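You operate a simulated robot arm through the tools that you are given. There is no shell and no other tool.

Carry out the task below with a simulated robot arm. There is one attempt and no reset: what you move stays moved.

## Task
Overload: set the mill dial to the amps on its cover, press Reset.
Fine: the dial cover ends closed. Where these are worked on the way, their far stop is far enough and under half their travel is too little: dial cover.
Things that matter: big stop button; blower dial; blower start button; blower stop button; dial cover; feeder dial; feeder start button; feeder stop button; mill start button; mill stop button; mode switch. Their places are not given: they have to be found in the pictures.

The check looks at the end state, three seconds after you hand in, the way a careful person would. Anything else that was tipped, shoved, dropped, spilled or broken makes it a failure. Lids that push on must go on centred and level and be pressed home; caps that screw on are set level and turned clockwise until they are tight.

## Robot
A 7-joint arm with a three-finger gripper, fixed in place. Base frame: the origin is at the foot of the arm, x ahead of it, y to its left, z up. Lengths are in mm, angles in rad, forces in N, time in s.
With the tool pointing down near the work surface it reaches from about 100 to 880 mm from the base axis. Its first joint turns from -2.897 to 2.897 rad. Payload 2.94 kg.
Tool frame: the origin (TCP) lies between the finger pads and is the grasp point; the fingertips stand 30 mm ahead of it; z points along the fingers, y is the line along which they close. Largest opening 132 mm; the body of the gripper starts 107 mm behind the TCP.
Orientation is told as [roll, pitch, yaw] about the base's x, y, z axes, in that order, counted from this pose: with the fingers straight down and closing along the base's y, the tool's x points along the base's -x, its y along +y and its z along -z.

## Interface
- The arm moves only by the tool send_rows. Its argument "commands" is a list of rows, each a list of 6 numbers: the shift along the tool's x, y, z in m, then the turn, a rotation vector about the tool's x, y, z in rad. In form: [[tx, ty, tz, rx, ry, rz], ...]. A call has 1 to 20 rows; each row is the pose to reach, as a shift and turn from the pose commanded when the call began, along the tool's axes at that moment. "claw" is the finger opening in m, from 0 to 0.132, set as the call begins (left out, the last holds). Rows are played at 5 a second. More than 50 mm and 0.15 rad between two rows, or a gripper value outside its range, and nothing of the call is played. A pose out of reach is approached as far as the arm can. The call stops where the force on the tool passes 40 N (or 10 N more than at its start, if that is more) or the arm is blocked; 0.2 s more then pass. The fingers move at their own pace and stop on an object; they squeeze with about 23 N. The grip force told is the motor's: it shows also when the fingers shut on nothing. Time passes only in rows, and 0.2 s behind the last, so rows that repeat a pose let the fingers close. It gives the time, the measured TCP pose, the force on the tool (base axes), the opening and the grip force at its end, in the units of the frame above (readings bear some noise), with the torque about the TCP (base axes, N m) and any sound that the robot's microphone picked up, and new pictures: "show" is both (left out), scene, wrist or none.
- Cameras (640 x 400 px; columns grow to the right, rows downward): "scene" is fixed at [399.7, -501, 1863.9]; the picture's right is [0.94, -0.34, 0.00], its down [-0.31, -0.85, -0.42] and it looks along [0.14, 0.40, -0.91] (base axes); focal length 284 px, centre (320, 200). "wrist" rides on the gripper at [72, 3, -144] in the tool frame; the picture's right is [-0.04, 1.00, 0.00], its down [-0.88, -0.04, -0.48] and it looks along [-0.48, -0.02, 0.88] (tool axes); focal length 256 px, centre (320, 200).
- move_column(by): slides the trunk up (or, below 0, down) by that many mm; the arm rides with it, the base frame stays. It gives what a move gives, with no picture.
- point_at(camera, pixels): there is no depth. For up to 12 entries [column, row, z] of the newest picture of that camera ("zoom" is the newest enlarged one), the place [x, y] in the base frame at which the ray of that pixel passes the height z, good to about 3 mm. The clock stands still meanwhile.
- zoom(camera, box): a new picture of the part [left, top, right, bottom] of that camera's present view, enlarged. The clock stands still meanwhile.
- sign_off(): hands the job in; it is judged then, once.

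Open the gripper and draw the arm clear of the work before you hand the job in, unless the task says otherwise.

The tools are called after ">>>" as a command line: name --pt "numbers of a row" for each row, then --argument value for the rest, lists and objects as JSON in quotes. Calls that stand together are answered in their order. send_rows: Moves the arm, as the interface text tells. Its arguments: {"type":"object","properties":{"commands":{"type":"array"},"claw":{"type":"number"},"show":{"type":"string","enum":["both","scene","wrist","none"]}},"required":["commands"]} The other tools are called the same way: move_column (by) slides the trunk up or down; point_at (camera, pixels) gives the place at which the rays of pixels pass given heights; zoom (camera, box) takes an enlarged picture of a part of a camera's view; sign_off () hands the job in.

At the start:

```text
time: 0.0
tool_pos: [486.3, -109.1, 1464.5]
tcp_rot: [0.0, 0.0, 0.0]
contact_force: [-0.3, 0.3, -0.2]
moment: [-0.03, 0.01, 0.02]
opening: 132.1
grasp_force: 0.0
trunk travel left (down, up): [-375.0, 165.0]
```

scene: 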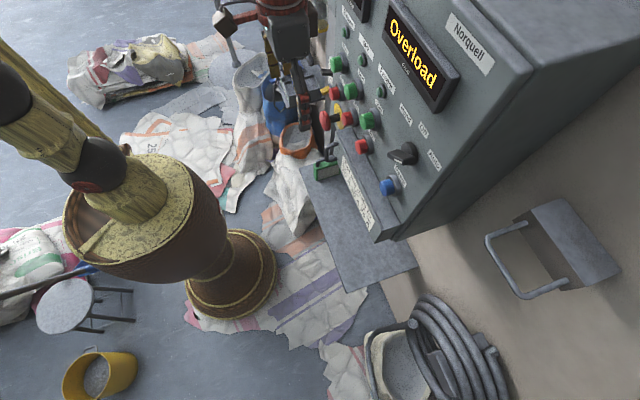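
wrist: 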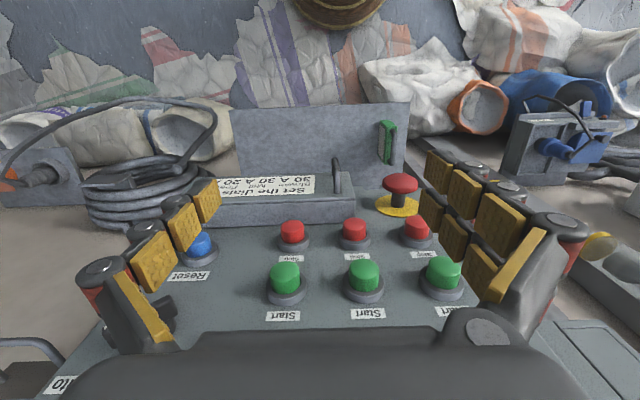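

The scene shows a control cabinet with an "Overload" display, buttons and a grey cover with a label at about (357,190). I zoom in to read the details.

>>> zoom --camera "scene" --box '[280, 100, 440, 240]'

>>> zoom --camera "wrist" --box '[170, 90, 470, 280]'

>>> zoom --camera "scene" --box '[300, 0, 500, 125]'

```text
2.86 times, centred on (360, 170) of scene
```

zoom: 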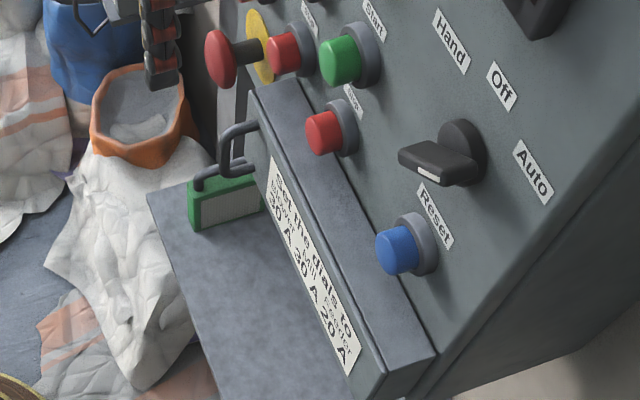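

```text
2.11 times, centred on (320, 185) of wrist
```

zoom: 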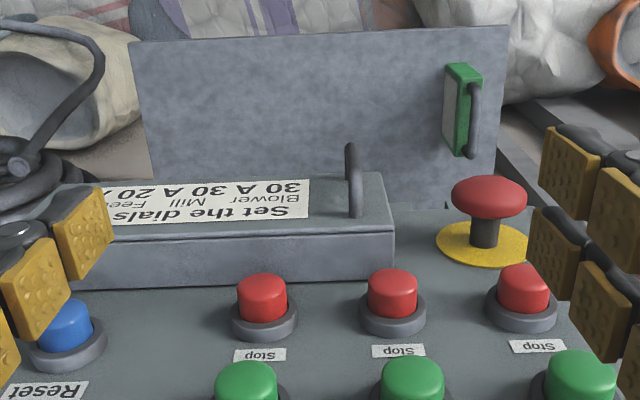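

```text
3.20 times, centred on (400, 62) of scene
```

zoom: 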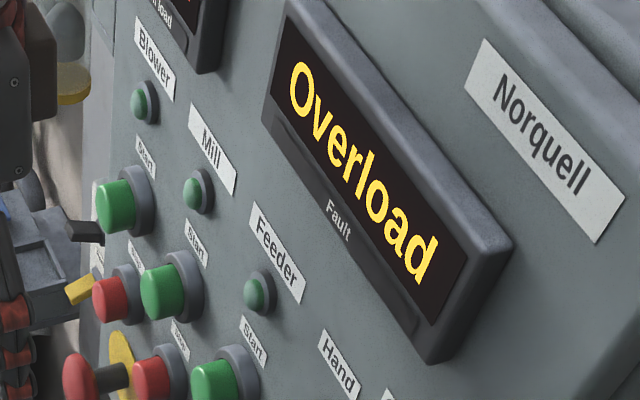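

The cover label seems to read "Set the dials to: Blower Mill Feeder 30 A 30 A 20 A". I zoom in closer for certainty.

>>> zoom --camera "wrist" --box '[210, 165, 350, 225]'

>>> zoom --camera "scene" --box '[335, 145, 405, 245]'

>>> zoom --camera "scene" --box '[310, 120, 370, 190]'

```text
4.57 times, centred on (280, 195) of wrist
```

zoom: 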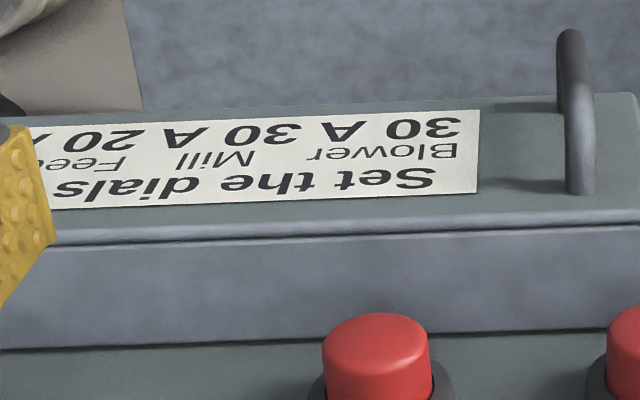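

```text
4.00 times, centred on (370, 195) of scene
```

zoom: 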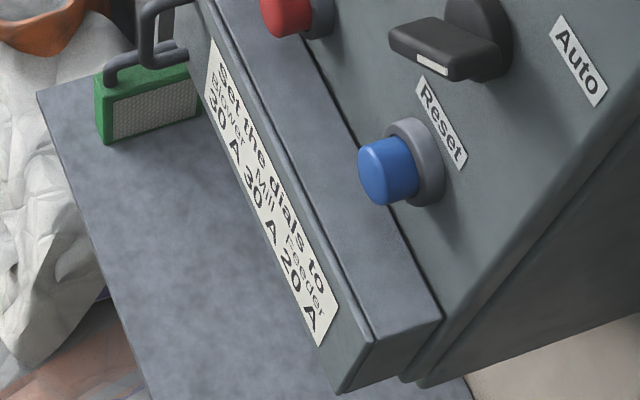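

```text
5.71 times, centred on (340, 155) of scene
```

zoom: 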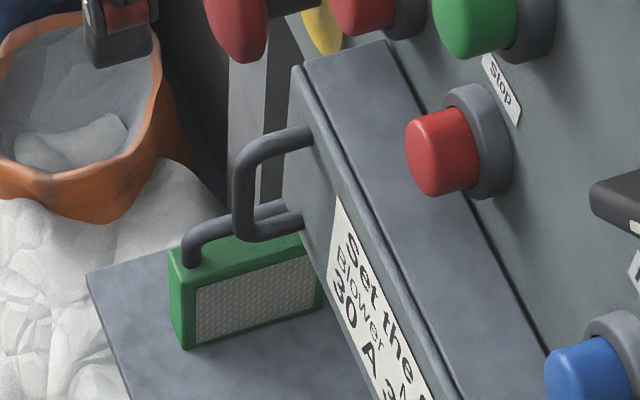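

From both views I triangulate: panel face at about x≈643 (vertical), Reset cap ≈[630,-282,1326], cover front ≈ x 596 with a vertical handle near [562,-91,1222]; the label reads Mill 30 A. I lower and tilt the tool so that the wrist camera looks squarely at the cover.

>>> send_rows --pt "0.006 0 0.028 0 -0.131 0" --pt "0.012 0 0.056 0 -0.262 0" --pt "0.018 0 0.084 0 -0.393 0" --pt "0.024 0 0.112 0 -0.524 0" --pt "0.03 0 0.14 0 -0.655 0" --pt "0.036 0 0.168 0 -0.786 0" --pt "0.042 0 0.196 0 -0.917 0" --pt "0.048 0 0.224 0 -1.048 0"

```text
time: 1.8
tool_pos: [438.5, -109.4, 1238.5]
tcp_rot: [0.008, -1.044, -0.008]
contact_force: [1.6, -0.9, 9.0]
moment: [0.07, 0.86, 0.02]
opening: 131.9
grasp_force: 0.1
trunk travel left (down, up): [-375.0, 165.0]
```

scene: 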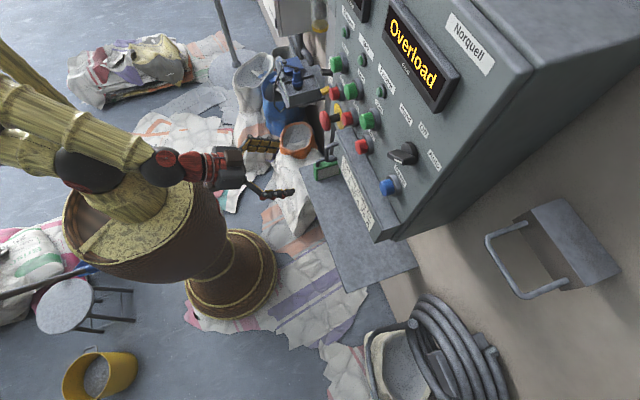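
wrist: 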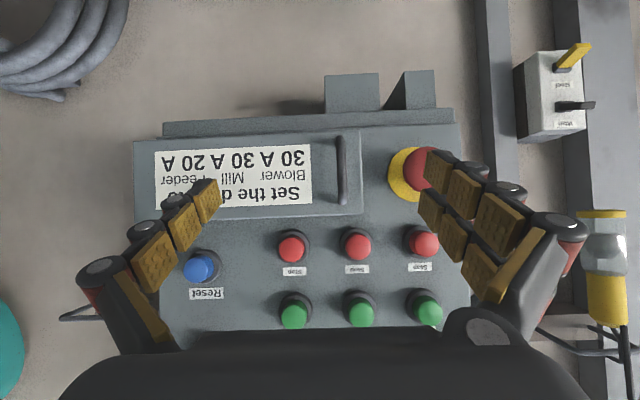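

Now the panel is seen squarely (upside down): cover label at (235,172), handle at (342,170), Reset at (200,266). I zoom in on the cover.

>>> zoom --camera "wrist" --box '[130, 60, 400, 230]'

>>> zoom --camera "scene" --box '[300, 110, 420, 250]'

```text
2.35 times, centred on (265, 145) of wrist
```

zoom: 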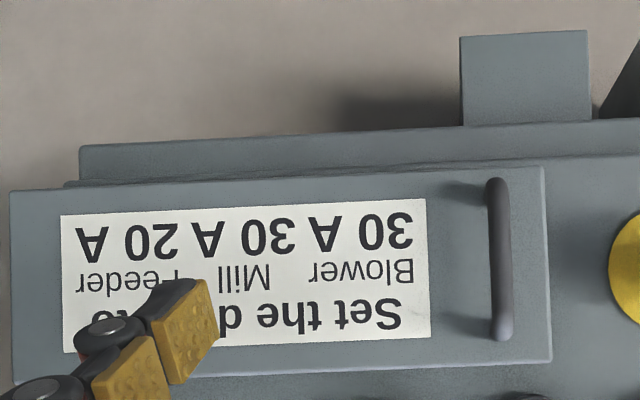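

```text
2.86 times, centred on (360, 180) of scene
```

zoom: 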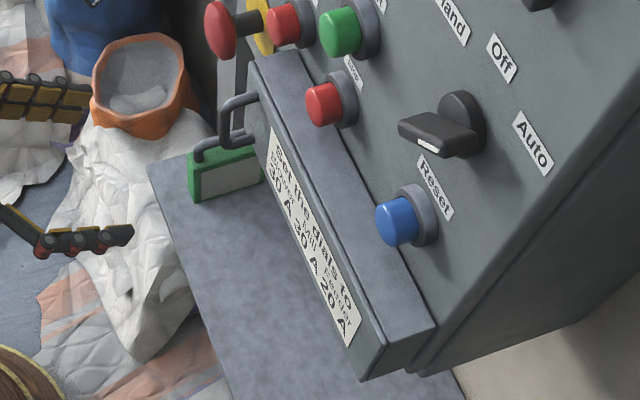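

The label clearly says Blower 30 A, Mill 30 A, Feeder 20 A, so the mill goes to 30 A. I check handle and cover coordinates with ray queries.

>>> point_at --camera "scene" --pixels '[[326.8, 151.3, 1208], [326.8, 151.3, 1180], [338.3, 134.5, 1258], [374.7, 242.9, 1157], [382.7, 230.7, 1258], [384, 187, 1325], [338.2, 143.6, 1240], [411, 296, 758], [327.7, 170.8, 800]]'

>>> point_at --camera "wrist" --pixels '[[342, 136.5, 1171], [342, 150, 1180], [200, 266, 1325], [362, 132, 1157], [134, 132, 1157]]'

```text
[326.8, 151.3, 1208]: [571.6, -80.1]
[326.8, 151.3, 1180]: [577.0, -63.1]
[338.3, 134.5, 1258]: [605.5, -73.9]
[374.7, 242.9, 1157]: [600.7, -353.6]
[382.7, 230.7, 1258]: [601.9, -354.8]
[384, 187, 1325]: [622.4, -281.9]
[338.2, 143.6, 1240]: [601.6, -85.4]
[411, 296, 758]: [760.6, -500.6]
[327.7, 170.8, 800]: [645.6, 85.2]
```

```text
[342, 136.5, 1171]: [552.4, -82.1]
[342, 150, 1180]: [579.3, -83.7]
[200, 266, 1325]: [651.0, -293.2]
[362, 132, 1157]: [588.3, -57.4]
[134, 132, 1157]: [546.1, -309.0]
```

Door face is at x≈601 (y −68…−354, z 1157…1258) and the handle bar at ≈[570,−83,1171…1244]; big stop at about y≈+20. I level the tool to point along +x in front of the handle with moderately opened fingers.

>>> send_rows --pt "-0.0024 0.0066 0.0193 0 -0.132 0" --pt "-0.0048 0.0132 0.0386 0 -0.264 0" --pt "-0.0072 0.0198 0.0578 0 -0.396 0" --pt "-0.0096 0.0264 0.0771 0 -0.527 0" --pt "-0.0096 0.0264 0.0771 0 -0.527 0" --claw 0.06

```text
time: 3.0
tool_pos: [507.7, -82.3, 1212.5]
tcp_rot: [-2.985, -1.565, 2.983]
contact_force: [-0.7, 0.3, -0.4]
moment: [0.03, 0.01, -0.02]
opening: 60.4
grasp_force: 0.1
trunk travel left (down, up): [-375.0, 165.0]
```

scene: 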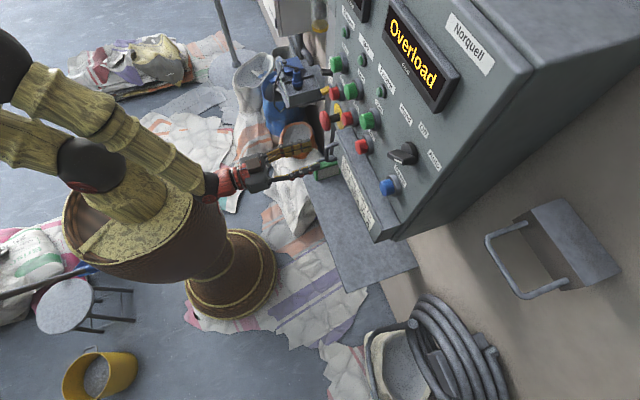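
wrist: 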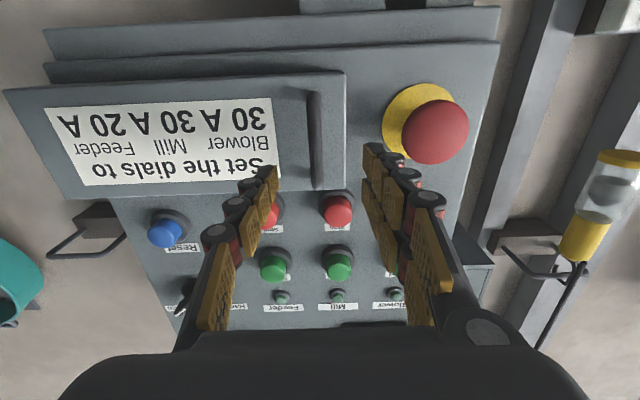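

Fingers straddle the handle column; the handle spans about (315,92)–(318,190) in the wrist view. I zoom in to check the alignment.

>>> zoom --camera "wrist" --box '[220, 60, 420, 220]'

>>> zoom --camera "scene" --box '[230, 110, 370, 210]'

```text
2.50 times, centred on (320, 140) of wrist
```

zoom: 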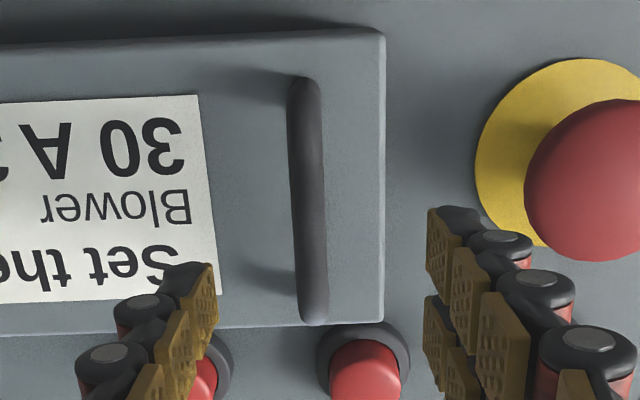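

```text
4.00 times, centred on (300, 160) of scene
```

zoom: 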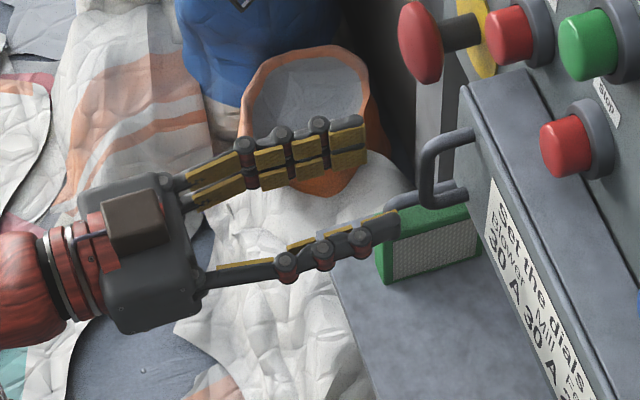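

The bar is centred at wrist u≈315, i.e. about 4 mm to −y of the gripper axis, row well within its length. I advance 44 mm with a 4 mm sideways correction, then close.

>>> send_rows --pt "0.001 -0.002 0.015 0 0 0" --pt "0.002 -0.004 0.03 0 0 0" --pt "0.003 -0.004 0.044 0 0 0" --pt "0.003 -0.004 0.044 0 0 0" --claw 0.06

```text
time: 4.0
tool_pos: [553.1, -85.0, 1208.5]
tcp_rot: [2.931, -1.569, -2.93]
contact_force: [-0.2, -0.4, -0.4]
moment: [-0.02, 0.0, -0.02]
opening: 60.0
grasp_force: 0.0
trunk travel left (down, up): [-375.0, 165.0]
```

scene: 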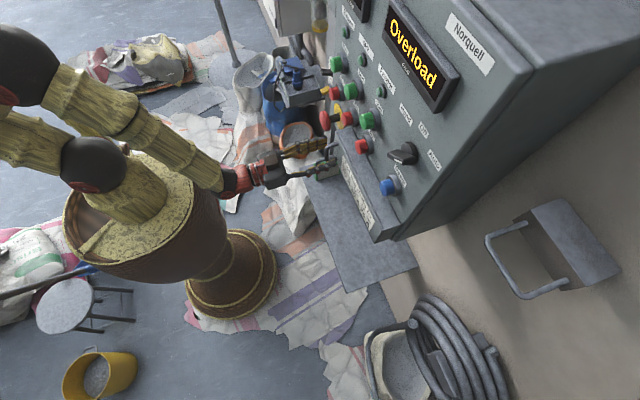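
wrist: 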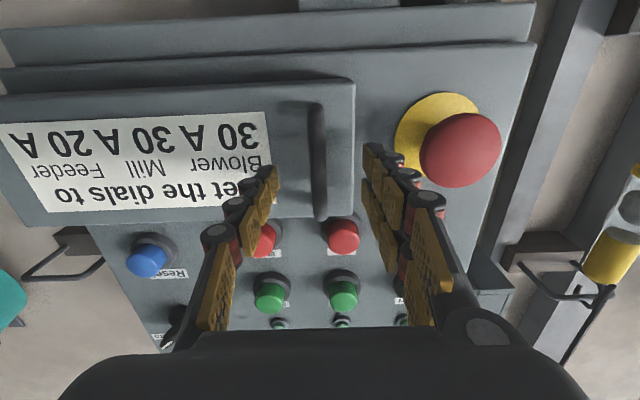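

The bar is now between the fingertips at (320,165). I close the fingers on it.

>>> send_rows --pt "0 0 0 0 0 0" --pt "0 0 0 0 0 0" --pt "0 0 0 0 0 0" --pt "0 0 0 0 0 0" --pt "0 0 0 0 0 0" --claw 0.0

```text
time: 5.2
tool_pos: [553.0, -84.7, 1209.0]
tcp_rot: [2.891, -1.568, -2.893]
contact_force: [1.1, -3.2, 0.1]
moment: [-0.05, 0.0, -0.08]
opening: 10.4
grasp_force: 30.2
trunk travel left (down, up): [-375.0, 165.0]
```

scene: 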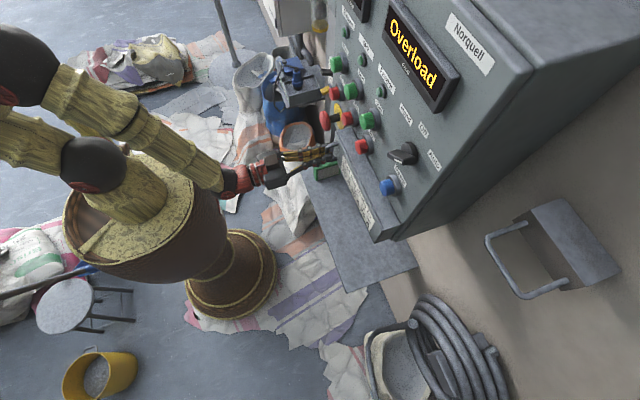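
wrist: 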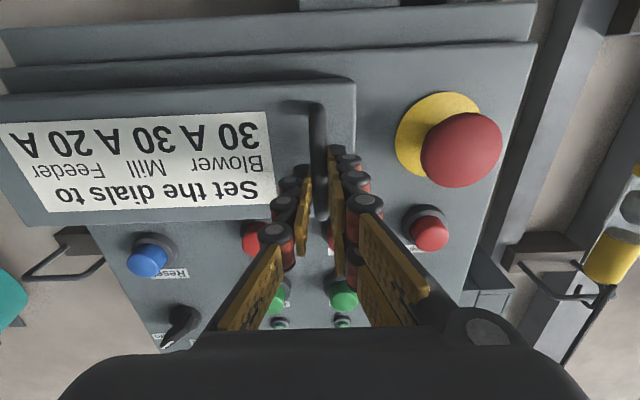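

The bar is gripped (opening 10.4 mm, 30 N). I pull back 10 mm in small steps to learn how the cover moves.

>>> send_rows --pt "0 0 -0.003 0 0 0" --pt "0 0 -0.006 0 0 0" --pt "0 0 -0.01 0 0 0"

```text
time: 6.0
tool_pos: [543.6, -89.3, 1208.8]
tcp_rot: [2.982, -1.565, -2.984]
contact_force: [8.1, -13.3, 4.8]
moment: [-0.05, 0.23, -0.23]
opening: 10.1
grasp_force: 37.4
trunk travel left (down, up): [-375.0, 165.0]
```

scene: 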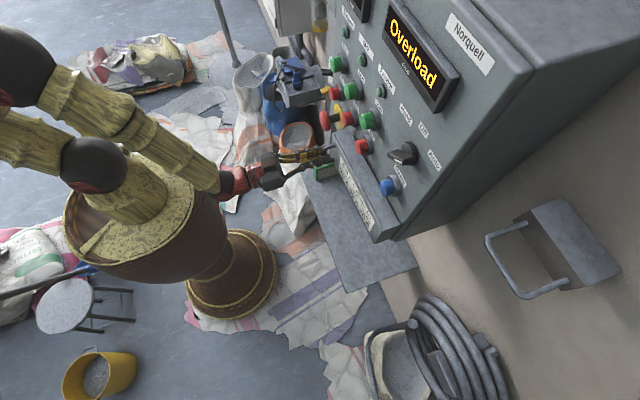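
wrist: 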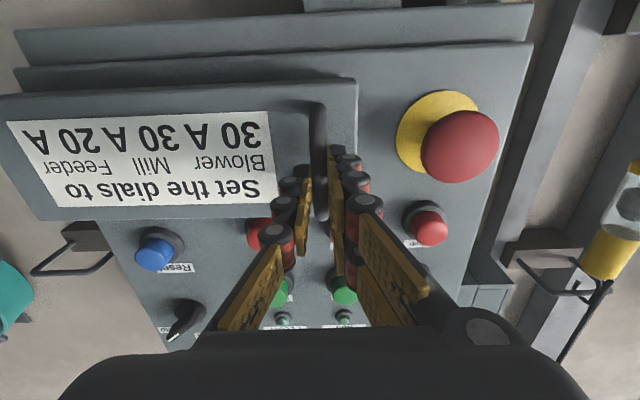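

The handle came 10 mm out and drifted 4.6 mm toward −y, pointing to a hinge on the right (−y) side. I zoom in on the cover to see how it has moved.

>>> zoom --camera "scene" --box '[310, 120, 410, 250]'

>>> zoom --camera "wrist" --box '[0, 60, 380, 260]'

```text
3.08 times, centred on (360, 185) of scene
```

zoom: 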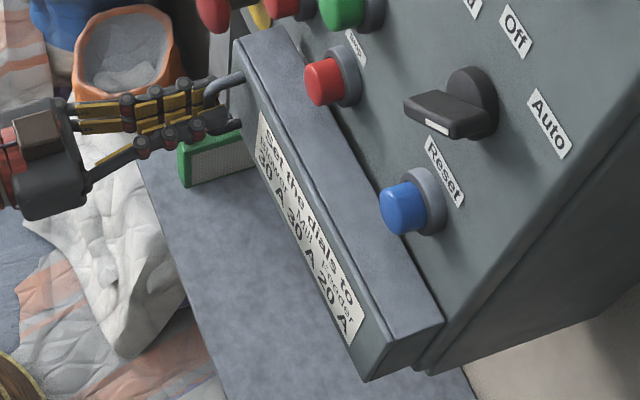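

```text
1.68 times, centred on (190, 160) of wrist
```

zoom: 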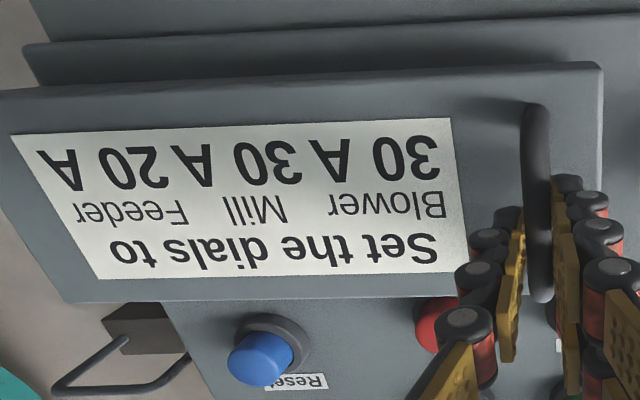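

Only the left end moved while the right end stayed, and the entire box hood moves, so it's hinged at the right near the panel (≈[643,−352]). I follow that arc to about 0.3 rad and watch the forces.

>>> send_rows --pt "0 -0.004 -0.008 0 0 0" --pt "0 -0.0086 -0.0163 0 0 0" --pt "0 -0.0123 -0.0247 0 0 0" --pt "0 -0.016 -0.0332 0 0 0" --pt "0 -0.0198 -0.0416 0 0 0" --pt "0 -0.0244 -0.0496 0 0 0" --pt "0 -0.029 -0.0576 0 0 0" --pt "0 -0.0335 -0.0656 0 0 0"

```text
time: 7.8
tool_pos: [477.2, -120.6, 1208.6]
tcp_rot: [3.119, -1.563, -3.117]
contact_force: [7.5, -11.4, 20.2]
moment: [-0.01, -0.37, -0.14]
opening: 10.1
grasp_force: 37.5
trunk travel left (down, up): [-375.0, 165.0]
```

scene: 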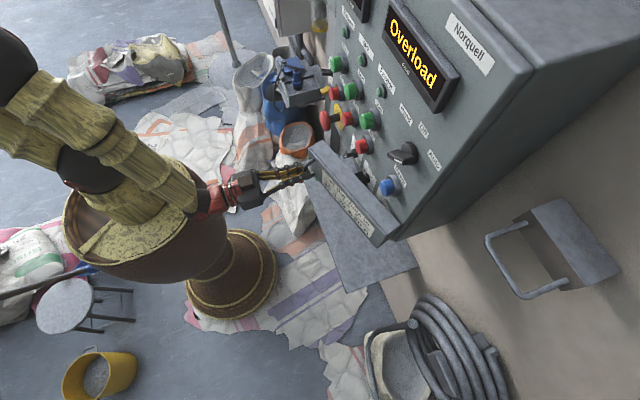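
wrist: 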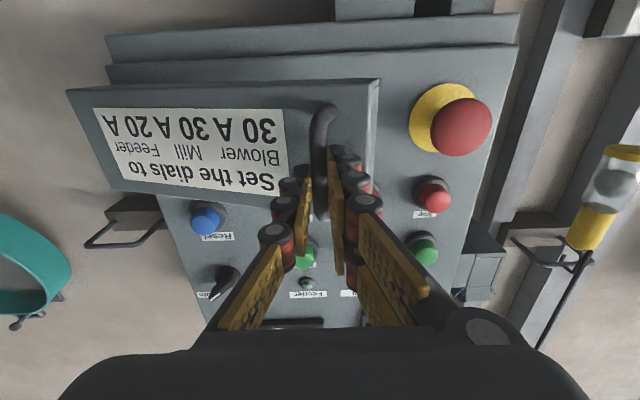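

The hood swings open nicely (Δ≈(−76,−36) mm), with a modest −y pull and 20 N upward. I continue the arc in a shorter step, with slight −y and +z corrections.

>>> send_rows --pt "-0.001 -0.006 -0.007 0 0 0" --pt "-0.002 -0.012 -0.014 0 0 0" --pt "-0.002 -0.018 -0.021 0 0 0" --pt "-0.002 -0.0245 -0.028 0 0 0" --pt "-0.002 -0.03 -0.034 0 0 0" --pt "-0.002 -0.036 -0.04 0 0 0" --show "none"

```text
time: 9.2
tool_pos: [438.0, -152.6, 1207.6]
tcp_rot: [2.412, -1.57, -2.406]
contact_force: [9.1, -9.8, 0.9]
moment: [-0.1, -0.1, -0.18]
opening: 10.1
grasp_force: 37.3
trunk travel left (down, up): [-375.0, 165.0]
```

Fitting the measured points gives a hinge at ≈(649,−350) and radius 277 mm; current opening ≈0.49 rad. I continue to ≈0.9 rad, turning the tool along by 0.4 rad.

>>> send_rows --pt "0 -0.0143 -0.012 -0.05 0 0" --pt "0 -0.0264 -0.0203 -0.1 0 0" --pt "0 -0.0386 -0.0281 -0.15 0 0" --pt "0 -0.0509 -0.0359 -0.2 0 0" --pt "0 -0.0635 -0.0429 -0.25 0 0" --pt "0 -0.0764 -0.0494 -0.3 0 0" --pt "0 -0.0896 -0.0552 -0.35 0 0" --pt "0 -0.1031 -0.0605 -0.4 0 0"

```text
time: 9.5
tool_pos: [442.8, -148.9, 1207.6]
tcp_rot: [-1.302, -1.565, 1.34]
contact_force: [12.8, -14.1, -7.3]
moment: [0.08, 1.06, -0.3]
opening: 10.4
grasp_force: 37.5
trunk travel left (down, up): [-375.0, 165.0]
stopped in row 1: the force on the tool passed its limit at 49 N (the readings are from after the stop); the commanded pose is now the measured one
```

scene: 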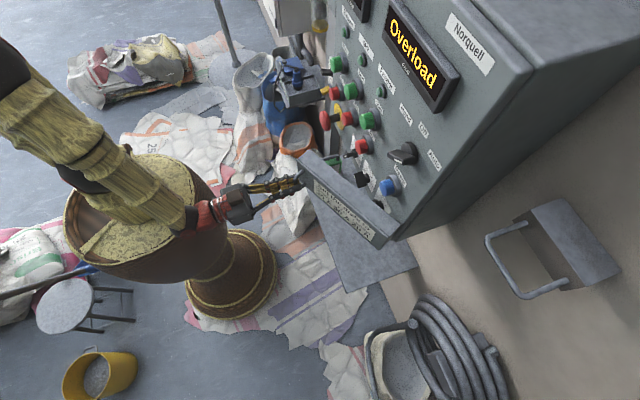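
wrist: 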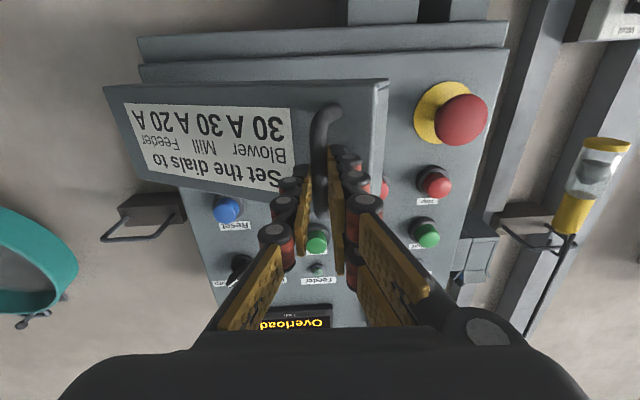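

The stop was a force spike from moving too fast (≈95 mm/s); the door is at ≈0.47 rad now. I continue along the same arc with smaller steps.

>>> send_rows --pt "0 -0.0042 -0.0032 -0.015 0 0" --pt "0 -0.0084 -0.0064 -0.03 0 0" --pt "0 -0.0141 -0.0109 -0.055 0 0" --pt "0 -0.0199 -0.0153 -0.08 0 0" --pt "0 -0.0254 -0.02 -0.105 0 0" --pt "0 -0.031 -0.0247 -0.13 0 0" --pt "0 -0.0366 -0.029 -0.155 0 0" --pt "0 -0.0423 -0.0334 -0.18 0 0" --show "none"

```text
time: 9.8
tool_pos: [445.8, -147.1, 1209.2]
tcp_rot: [-0.844, -1.565, 0.904]
contact_force: [18.9, -20.5, -11.4]
moment: [0.11, 1.03, -0.36]
opening: 10.3
grasp_force: 37.7
trunk travel left (down, up): [-375.0, 165.0]
stopped in row 1: the force on the tool passed its limit at 45 N (the readings are from after the stop); the commanded pose is now the measured one
```

The arm stopped again almost at once and drifted back slightly, so something is resisting. I look closely at the gripper and hood before going on.

>>> zoom --camera "scene" --box '[200, 110, 420, 250]'

>>> zoom --camera "wrist" --box '[90, 60, 410, 260]'

>>> zoom --camera "scene" --box '[0, 60, 300, 320]'

```text
2.86 times, centred on (310, 180) of scene
```

zoom: 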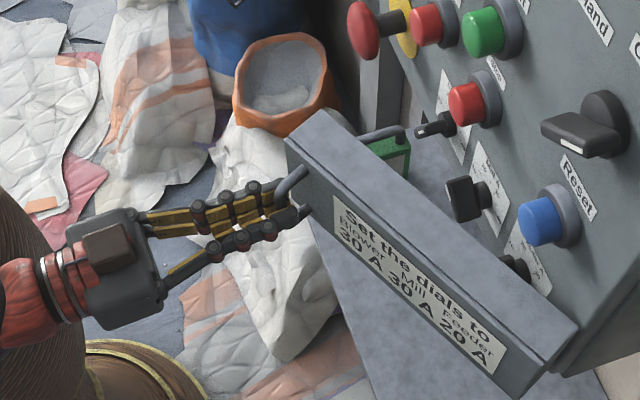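

```text
2.00 times, centred on (250, 160) of wrist
```

zoom: 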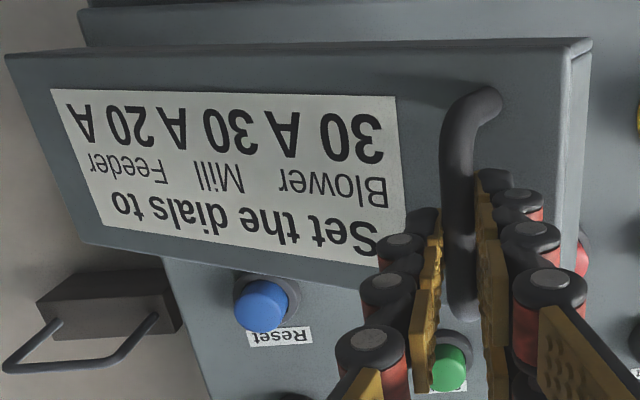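

```text
1.54 times, centred on (150, 190) of scene
```

zoom: 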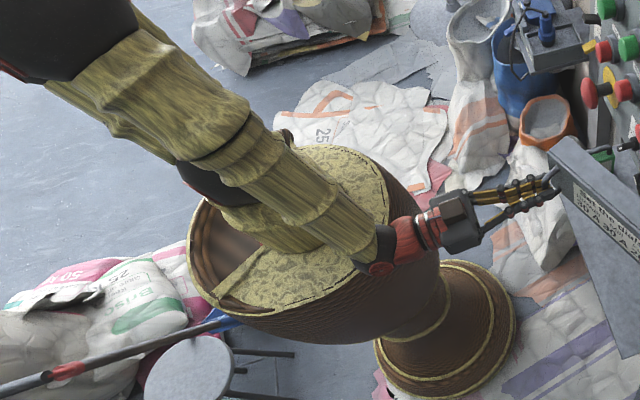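

Hood is ≈27° open and the three dials show behind it (zoom (440,125), (470,195), (515,265)); the resistance looks like an arm posture limit close to its trunk. I release the handle, back off a little and will push the hood open from its free edge instead.

>>> send_rows --pt "0 0 0 0 0 0" --pt "0 0 0 0 0 0" --pt "0 0 -0.006 0 0 0" --pt "0 0 -0.013 0 0 0" --pt "0 0 -0.02 0 0 0" --pt "0 0 -0.028 0 0 0" --claw 0.05

```text
time: 11.4
tool_pos: [424.6, -96.8, 1199.7]
tcp_rot: [0.929, -1.548, -0.75]
contact_force: [0.2, 0.0, 0.7]
moment: [-0.01, 0.02, -0.01]
opening: 49.7
grasp_force: 0.1
trunk travel left (down, up): [-375.0, 165.0]
stopped in row 6: the arm was blocked; the commanded pose is now the measured one
```

scene: 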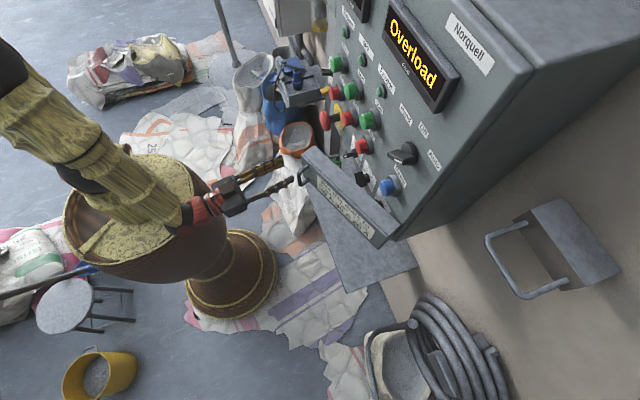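
wrist: 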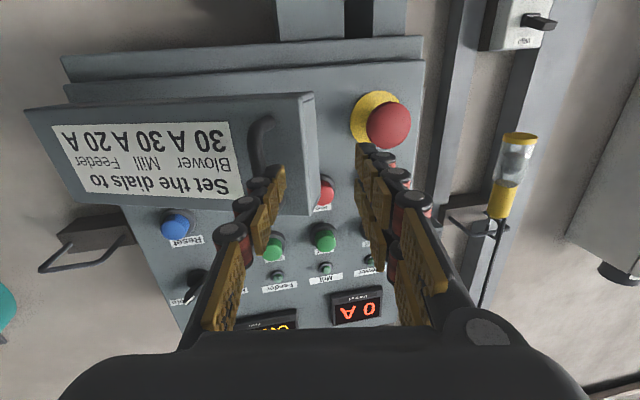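

The arm is near its inner reach limit (TCP (425,−97)); fingers are free and just left (+y) of the handle. I move to +y, close the fingers, then go forward to about (500,−40,1208) with the tool yawed −0.3, ready to push the hood's free edge toward −y.

>>> send_rows --pt "0 0.012 0 0 0 0" --pt "0 0.024 0 0 0 0" --pt "-0.003 0.036 0.004 0 0 0" --pt "-0.005 0.0427 0.016 0.1 -0.003 -0.004" --pt "-0.006 0.0427 0.033 0.2 -0.006 -0.008" --pt "-0.007 0.0427 0.05 0.3 -0.009 -0.012" --pt "-0.008 0.0427 0.067 0.4 -0.012 -0.016" --pt "-0.0087 0.0427 0.0842 0.479 -0.014 -0.019" --claw 0.0

```text
time: 13.1
tool_pos: [445.9, -125.7, 1224.0]
tcp_rot: [0.071, -1.553, -0.263]
contact_force: [0.4, -1.5, -0.4]
moment: [-0.02, -0.06, 0.09]
opening: 0.0
grasp_force: 22.7
out of reach, approached as far as the arm can: row 5, 6, 7, 8
trunk travel left (down, up): [-375.0, 165.0]
stopped in row 8: the force on the tool passed its limit at 77 N (the readings are from after the stop); the commanded pose is now the measured one
```

scene: 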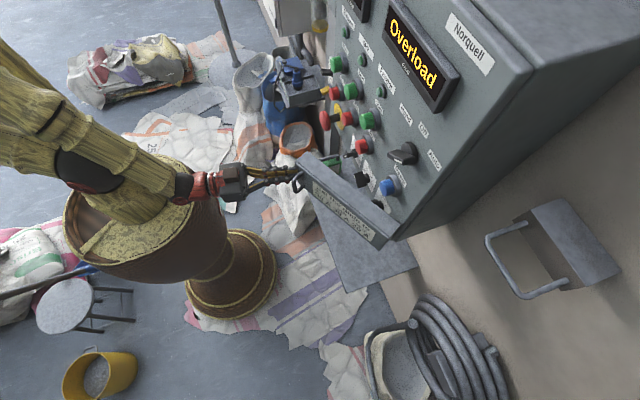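
wrist: 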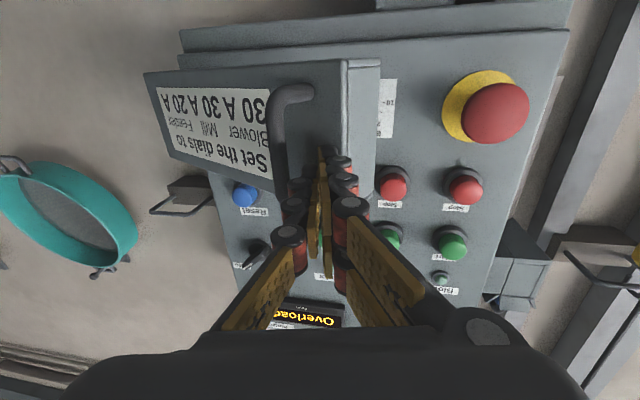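

Part of that path was out of reach and the fingertips met the hood front near the handle; force is now ~0. I check the contact situation before retreating.

>>> zoom --camera "wrist" --box '[220, 40, 420, 240]'

>>> zoom --camera "scene" --box '[200, 110, 420, 250]'

```text
2.00 times, centred on (320, 140) of wrist
```

zoom: 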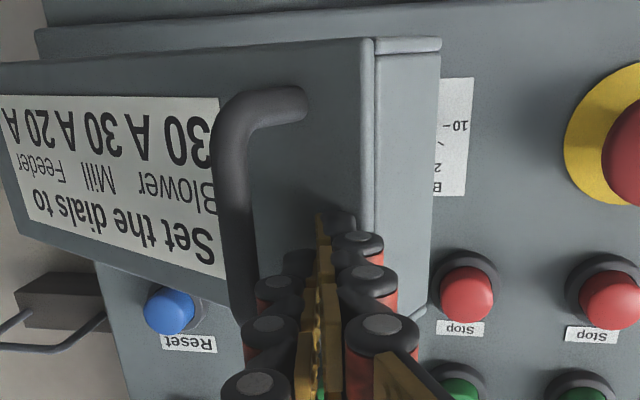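

```text
2.86 times, centred on (310, 180) of scene
```

zoom: 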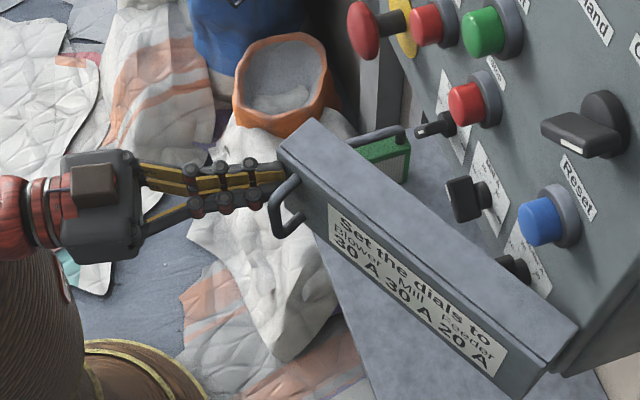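

The fingers are beside the handle (+y side) touching the hood's front face; nothing is disturbed. I back off while tilting the tool downward to relieve the wrist, so I can then lower the trunk for a better posture.

>>> send_rows --pt "-0.004 0 -0.008 0 0.06 0" --pt "-0.012 0.002 -0.016 0 0.16 0" --pt "-0.02 0.004 -0.024 0 0.26 0" --pt "-0.03 0.008 -0.032 0 0.36 0" --pt "-0.04 0.012 -0.04 0 0.46 0" --pt "-0.05 0.016 -0.046 0 0.56 0"

```text
time: 14.5
tool_pos: [404.5, -98.7, 1274.2]
tcp_rot: [-0.003, -0.994, -0.191]
contact_force: [0.0, -0.2, 0.4]
moment: [-0.01, -0.01, -0.02]
opening: 0.1
grasp_force: 23.2
trunk travel left (down, up): [-375.0, 165.0]
```

scene: 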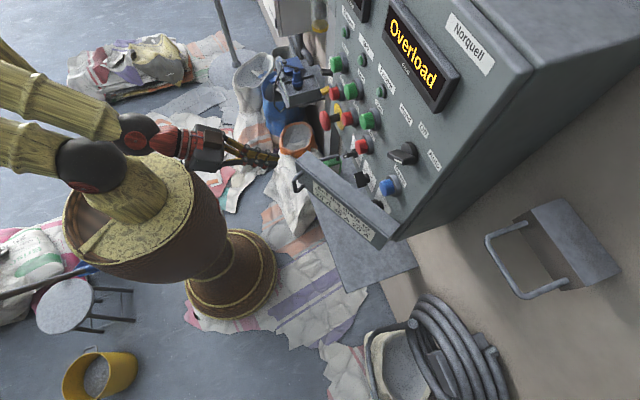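
wrist: 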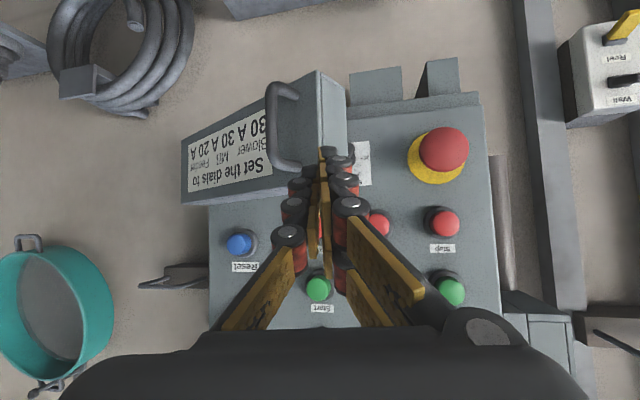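

Now the arm moves freely. The better plan: point the tool straight down, enter behind the hood's back edge from above (in front of the panel) and push it open from inside. First I raise and turn the tool down.

>>> send_rows --pt "-0.012 0 -0.008 0 0.125 0" --pt "-0.024 0 -0.0156 0 0.25 0" --pt "-0.036 0 -0.0234 0 0.375 0" --pt "-0.048 0 -0.0312 0 0.5 0" --pt "-0.058 0 -0.0377 0 0.625 0" --pt "-0.067 0 -0.0436 0 0.75 0" --pt "-0.067 0 -0.0436 0 0.875 0" --pt "-0.067 0 -0.0436 0 0.994 0"

```text
time: 16.3
tool_pos: [404.7, -100.9, 1353.6]
tcp_rot: [-0.003, 0.002, -0.192]
contact_force: [1.0, 0.2, 1.0]
moment: [-0.03, 0.04, 0.02]
opening: 0.0
grasp_force: 22.8
out of reach, approached as far as the arm can: row 2, 3
trunk travel left (down, up): [-375.0, 165.0]
```

scene: 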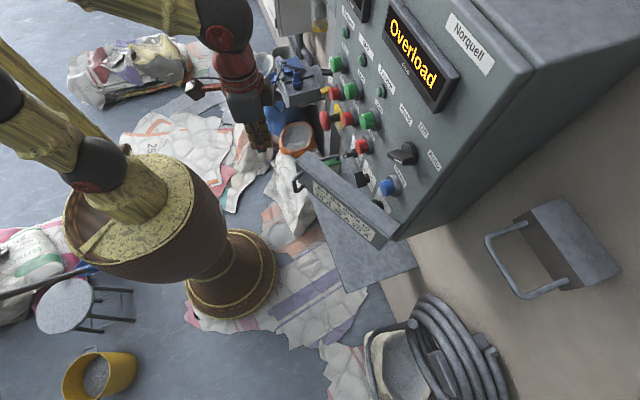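
wrist: 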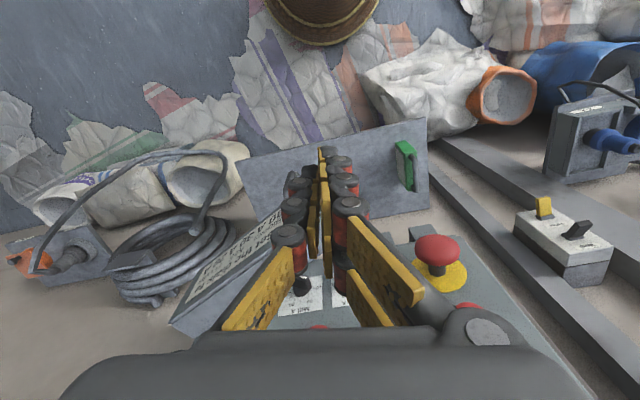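

Tool points down with yaw −0.19. The hood top's corners triangulate to (516,−91) and (473,−118) at z 1258, i.e. ≈0.47 rad open. I move over to above the gap behind the hood, tilting the tool 0.4 rad so the hand stays clear of the displays.

>>> send_rows --pt "-0.019 0.0019 0.002 0 -0.05 0" --pt "-0.0375 0.0037 0.004 0 -0.1 0" --pt "-0.0565 0.0056 0.006 0 -0.15 0" --pt "-0.075 0.0075 0.008 0 -0.2 0" --pt "-0.094 0.0093 0.01 0 -0.25 0" --pt "-0.1127 0.0112 0.012 0 -0.3 0" --pt "-0.1315 0.013 0.0135 0 -0.35 0" --pt "-0.1503 0.0149 0.015 0 -0.4 0"

```text
time: 18.1
tool_pos: [556.0, -112.4, 1338.9]
tcp_rot: [0.0, -0.401, -0.191]
contact_force: [-0.1, 0.8, 0.2]
moment: [-0.02, 0.01, -0.01]
opening: 0.1
grasp_force: 22.8
trunk travel left (down, up): [-375.0, 165.0]
```

scene: 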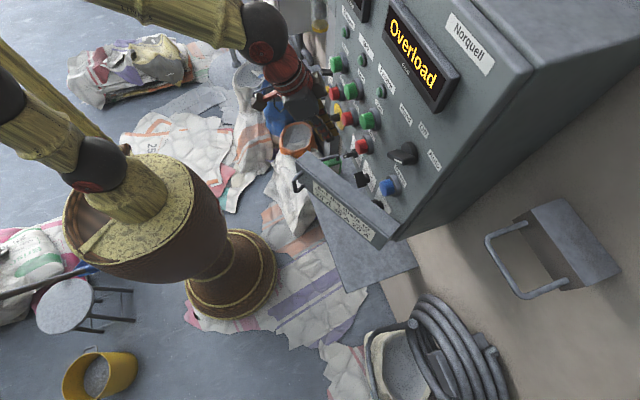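
wrist: 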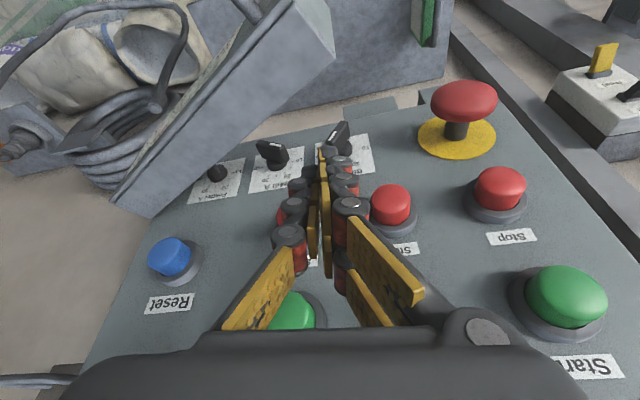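

The three knobs with scale plates are now visible at about (215,175), (270,155) and (335,140). I zoom in to locate them and check clearance for descending behind the hood.

>>> zoom --camera "wrist" --box '[180, 100, 420, 250]'

>>> zoom --camera "scene" --box '[280, 80, 420, 220]'

>>> point_at --camera "wrist" --pixels '[[342, 128, 1215], [335, 150, 1215], [278, 160, 1215], [215, 175, 1215], [262, 145, 1215], [330, 10, 1258], [110, 205, 1258]]'

```text
2.67 times, centred on (300, 175) of wrist
```

zoom: 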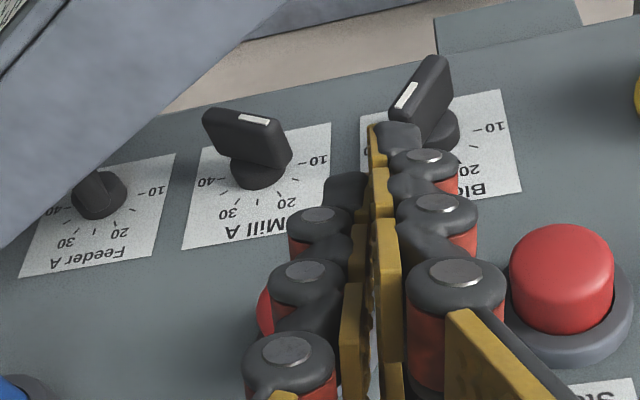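

```text
2.86 times, centred on (350, 150) of scene
```

zoom: 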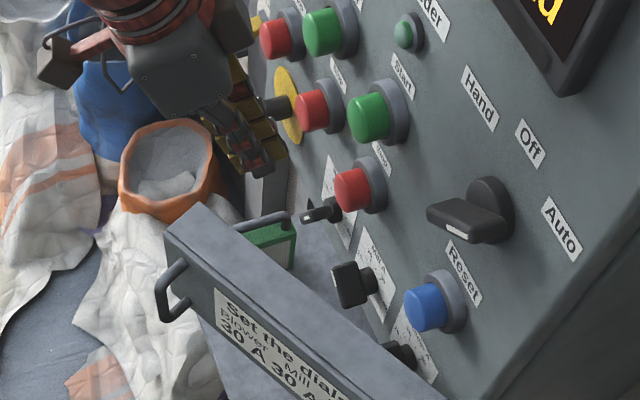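

```text
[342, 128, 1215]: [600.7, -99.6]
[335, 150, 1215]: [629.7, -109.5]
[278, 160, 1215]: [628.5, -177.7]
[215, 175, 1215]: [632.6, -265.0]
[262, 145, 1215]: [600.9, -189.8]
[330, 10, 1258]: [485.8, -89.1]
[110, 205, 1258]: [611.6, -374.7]
```

Knob fronts are near x≈600 at z≈1215; the fingertip (x≈567–577) has room between them and the hood's back edge. I lower straight down 80 mm.

>>> send_rows --pt "0.005 0 0.012 0 0 0" --pt "0.0105 0 0.025 0 0 0" --pt "0.016 0 0.0375 0 0 0" --pt "0.021 0 0.05 0 0 0" --pt "0.0265 0 0.0625 0 0 0" --pt "0.0315 0 0.0746 0 0 0"

```text
time: 19.5
tool_pos: [555.8, -114.7, 1259.1]
tcp_rot: [-0.001, -0.4, -0.19]
contact_force: [0.1, 0.5, -0.2]
moment: [0.0, 0.0, -0.01]
opening: 0.0
grasp_force: 22.5
trunk travel left (down, up): [-375.0, 165.0]
```

scene: 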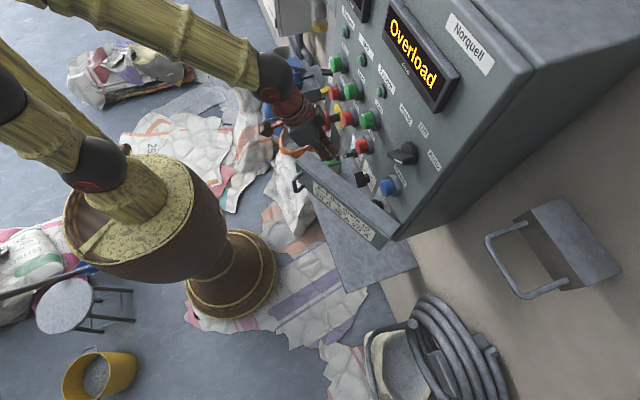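
wrist: 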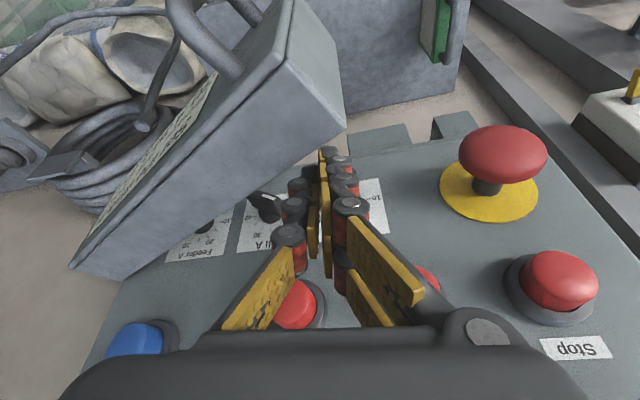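

The finger is now behind the hood's back edge (hood side wall at about (315,150) in the wrist view). I push along the opening arc to ≈0.8 rad in gentle steps.

>>> send_rows --pt "0.0048 -0.0085 -0.002 0 0 0" --pt "0.0095 -0.0169 -0.004 0 0 0" --pt "0.0151 -0.022 -0.0064 0 0 0" --pt "0.0207 -0.0272 -0.0087 0 0 0" --pt "0.0262 -0.0323 -0.0111 0 0 0" --pt "0.0318 -0.0375 -0.0134 0 0 0" --pt "0.0369 -0.0435 -0.0156 0 0 0" --pt "0.0421 -0.0494 -0.0177 0 0 0" --pt "0.0472 -0.0554 -0.0199 0 0 0" --pt "0.0518 -0.0619 -0.0218 0 0 0" --pt "0.0563 -0.0684 -0.0238 0 0 0" --pt "0.0609 -0.0749 -0.0257 0 0 0"

```text
time: 22.1
tool_pos: [475.0, -174.1, 1258.6]
tcp_rot: [0.001, -0.4, -0.19]
contact_force: [0.1, 0.0, 0.6]
moment: [0.02, 0.01, 0.01]
opening: 0.0
grasp_force: 22.8
trunk travel left (down, up): [-375.0, 165.0]
```

scene: 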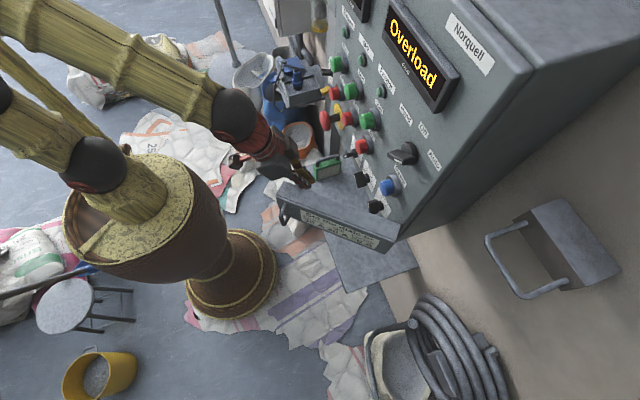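
wrist: 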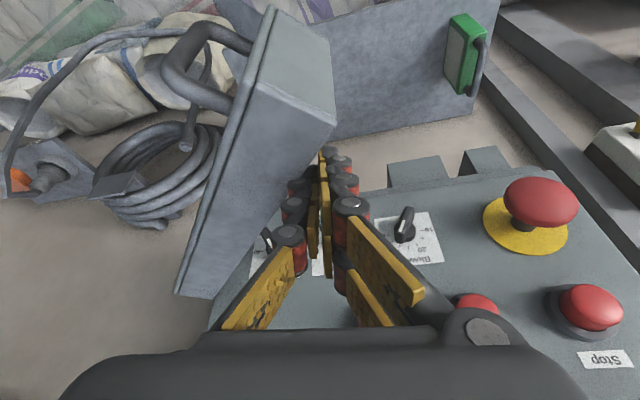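

The hood is ≈0.8 rad open and gave almost no resistance. I continue pushing along the arc to ≈1.4 rad.

>>> send_rows --pt "0.006 -0.0105 -0.0025 0 0 0" --pt "0.0118 -0.0209 -0.005 0 0 0" --pt "0.0168 -0.0319 -0.0071 0 0 0" --pt "0.0216 -0.0429 -0.0091 0 0 0" --pt "0.0256 -0.0544 -0.0108 0 0 0" --pt "0.0293 -0.0659 -0.0124 0 0 0" --pt "0.0323 -0.0778 -0.0137 0 0 0" --pt "0.0349 -0.0896 -0.0148 0 0 0" --pt "0.0368 -0.1018 -0.0156 0 0 0" --pt "0.0383 -0.114 -0.0162 0 0 0" --pt "0.039 -0.1262 -0.0165 0 0 0" --pt "0.0393 -0.1385 -0.0166 0 0 0"

```text
time: 24.7
tool_pos: [406.3, -303.4, 1258.2]
tcp_rot: [-0.001, -0.399, -0.192]
contact_force: [0.3, 0.4, -0.4]
moment: [0.01, -0.02, -0.02]
opening: 0.0
grasp_force: 23.2
trunk travel left (down, up): [-375.0, 165.0]
```

scene: 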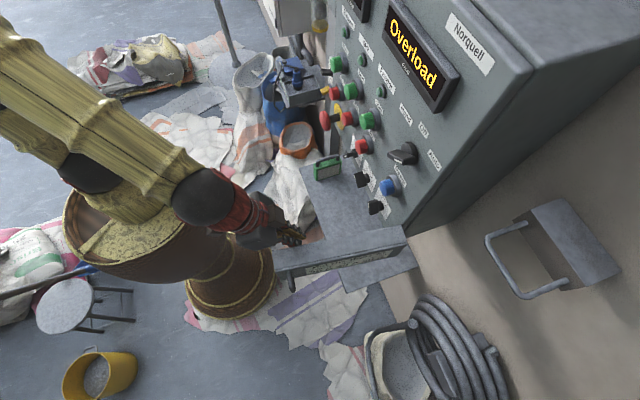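
wrist: 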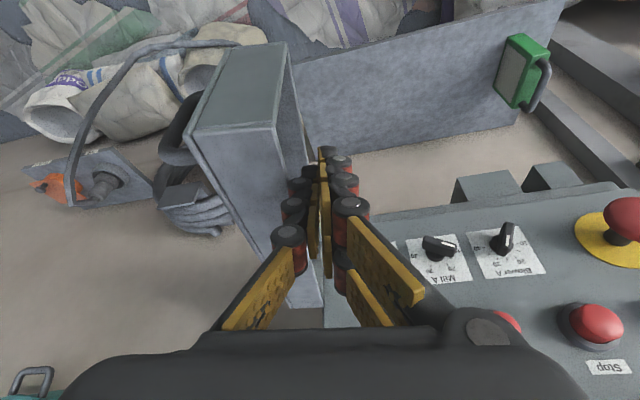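

The hood stands ≈1.4 rad open with no resistance. I push a little farther, watching for its stop.

>>> send_rows --pt "-0.0003 -0.0081 0.0001 0 0 0" --pt "-0.0007 -0.0163 0.0002 0 0 0" --pt "-0.0011 -0.0244 0.0004 0 0 0" --pt "-0.0022 -0.0325 0.0009 0 0 0" --pt "-0.0033 -0.0406 0.0014 0 0 0" --pt "-0.0044 -0.0487 0.0019 0 0 0" --pt "-0.0069 -0.0606 0.0029 0 0 0"

```text
time: 26.3
tool_pos: [401.6, -366.0, 1258.2]
tcp_rot: [0.0, -0.4, -0.192]
contact_force: [-0.1, 0.2, 0.1]
moment: [-0.01, 0.02, 0.02]
opening: 0.0
grasp_force: 23.4
trunk travel left (down, up): [-375.0, 165.0]
```

scene: 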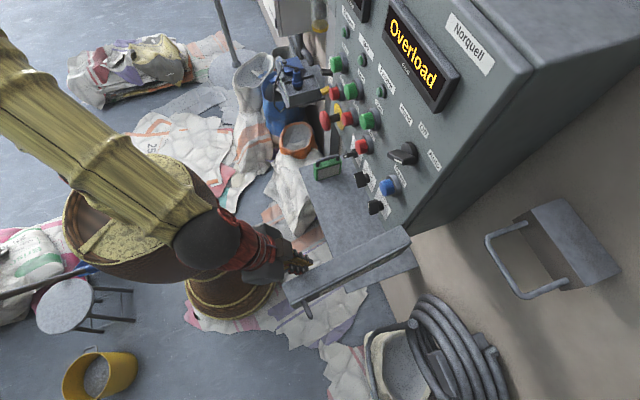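
wrist: 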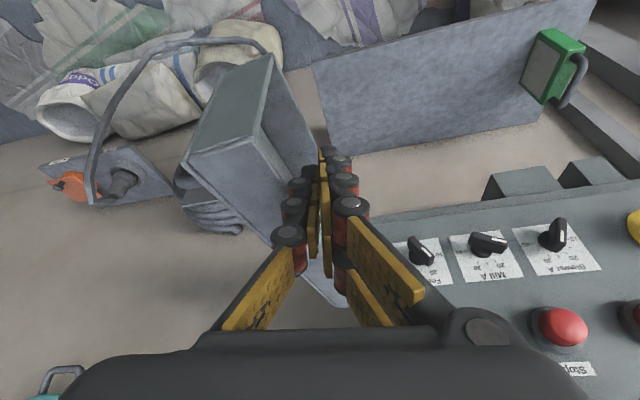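

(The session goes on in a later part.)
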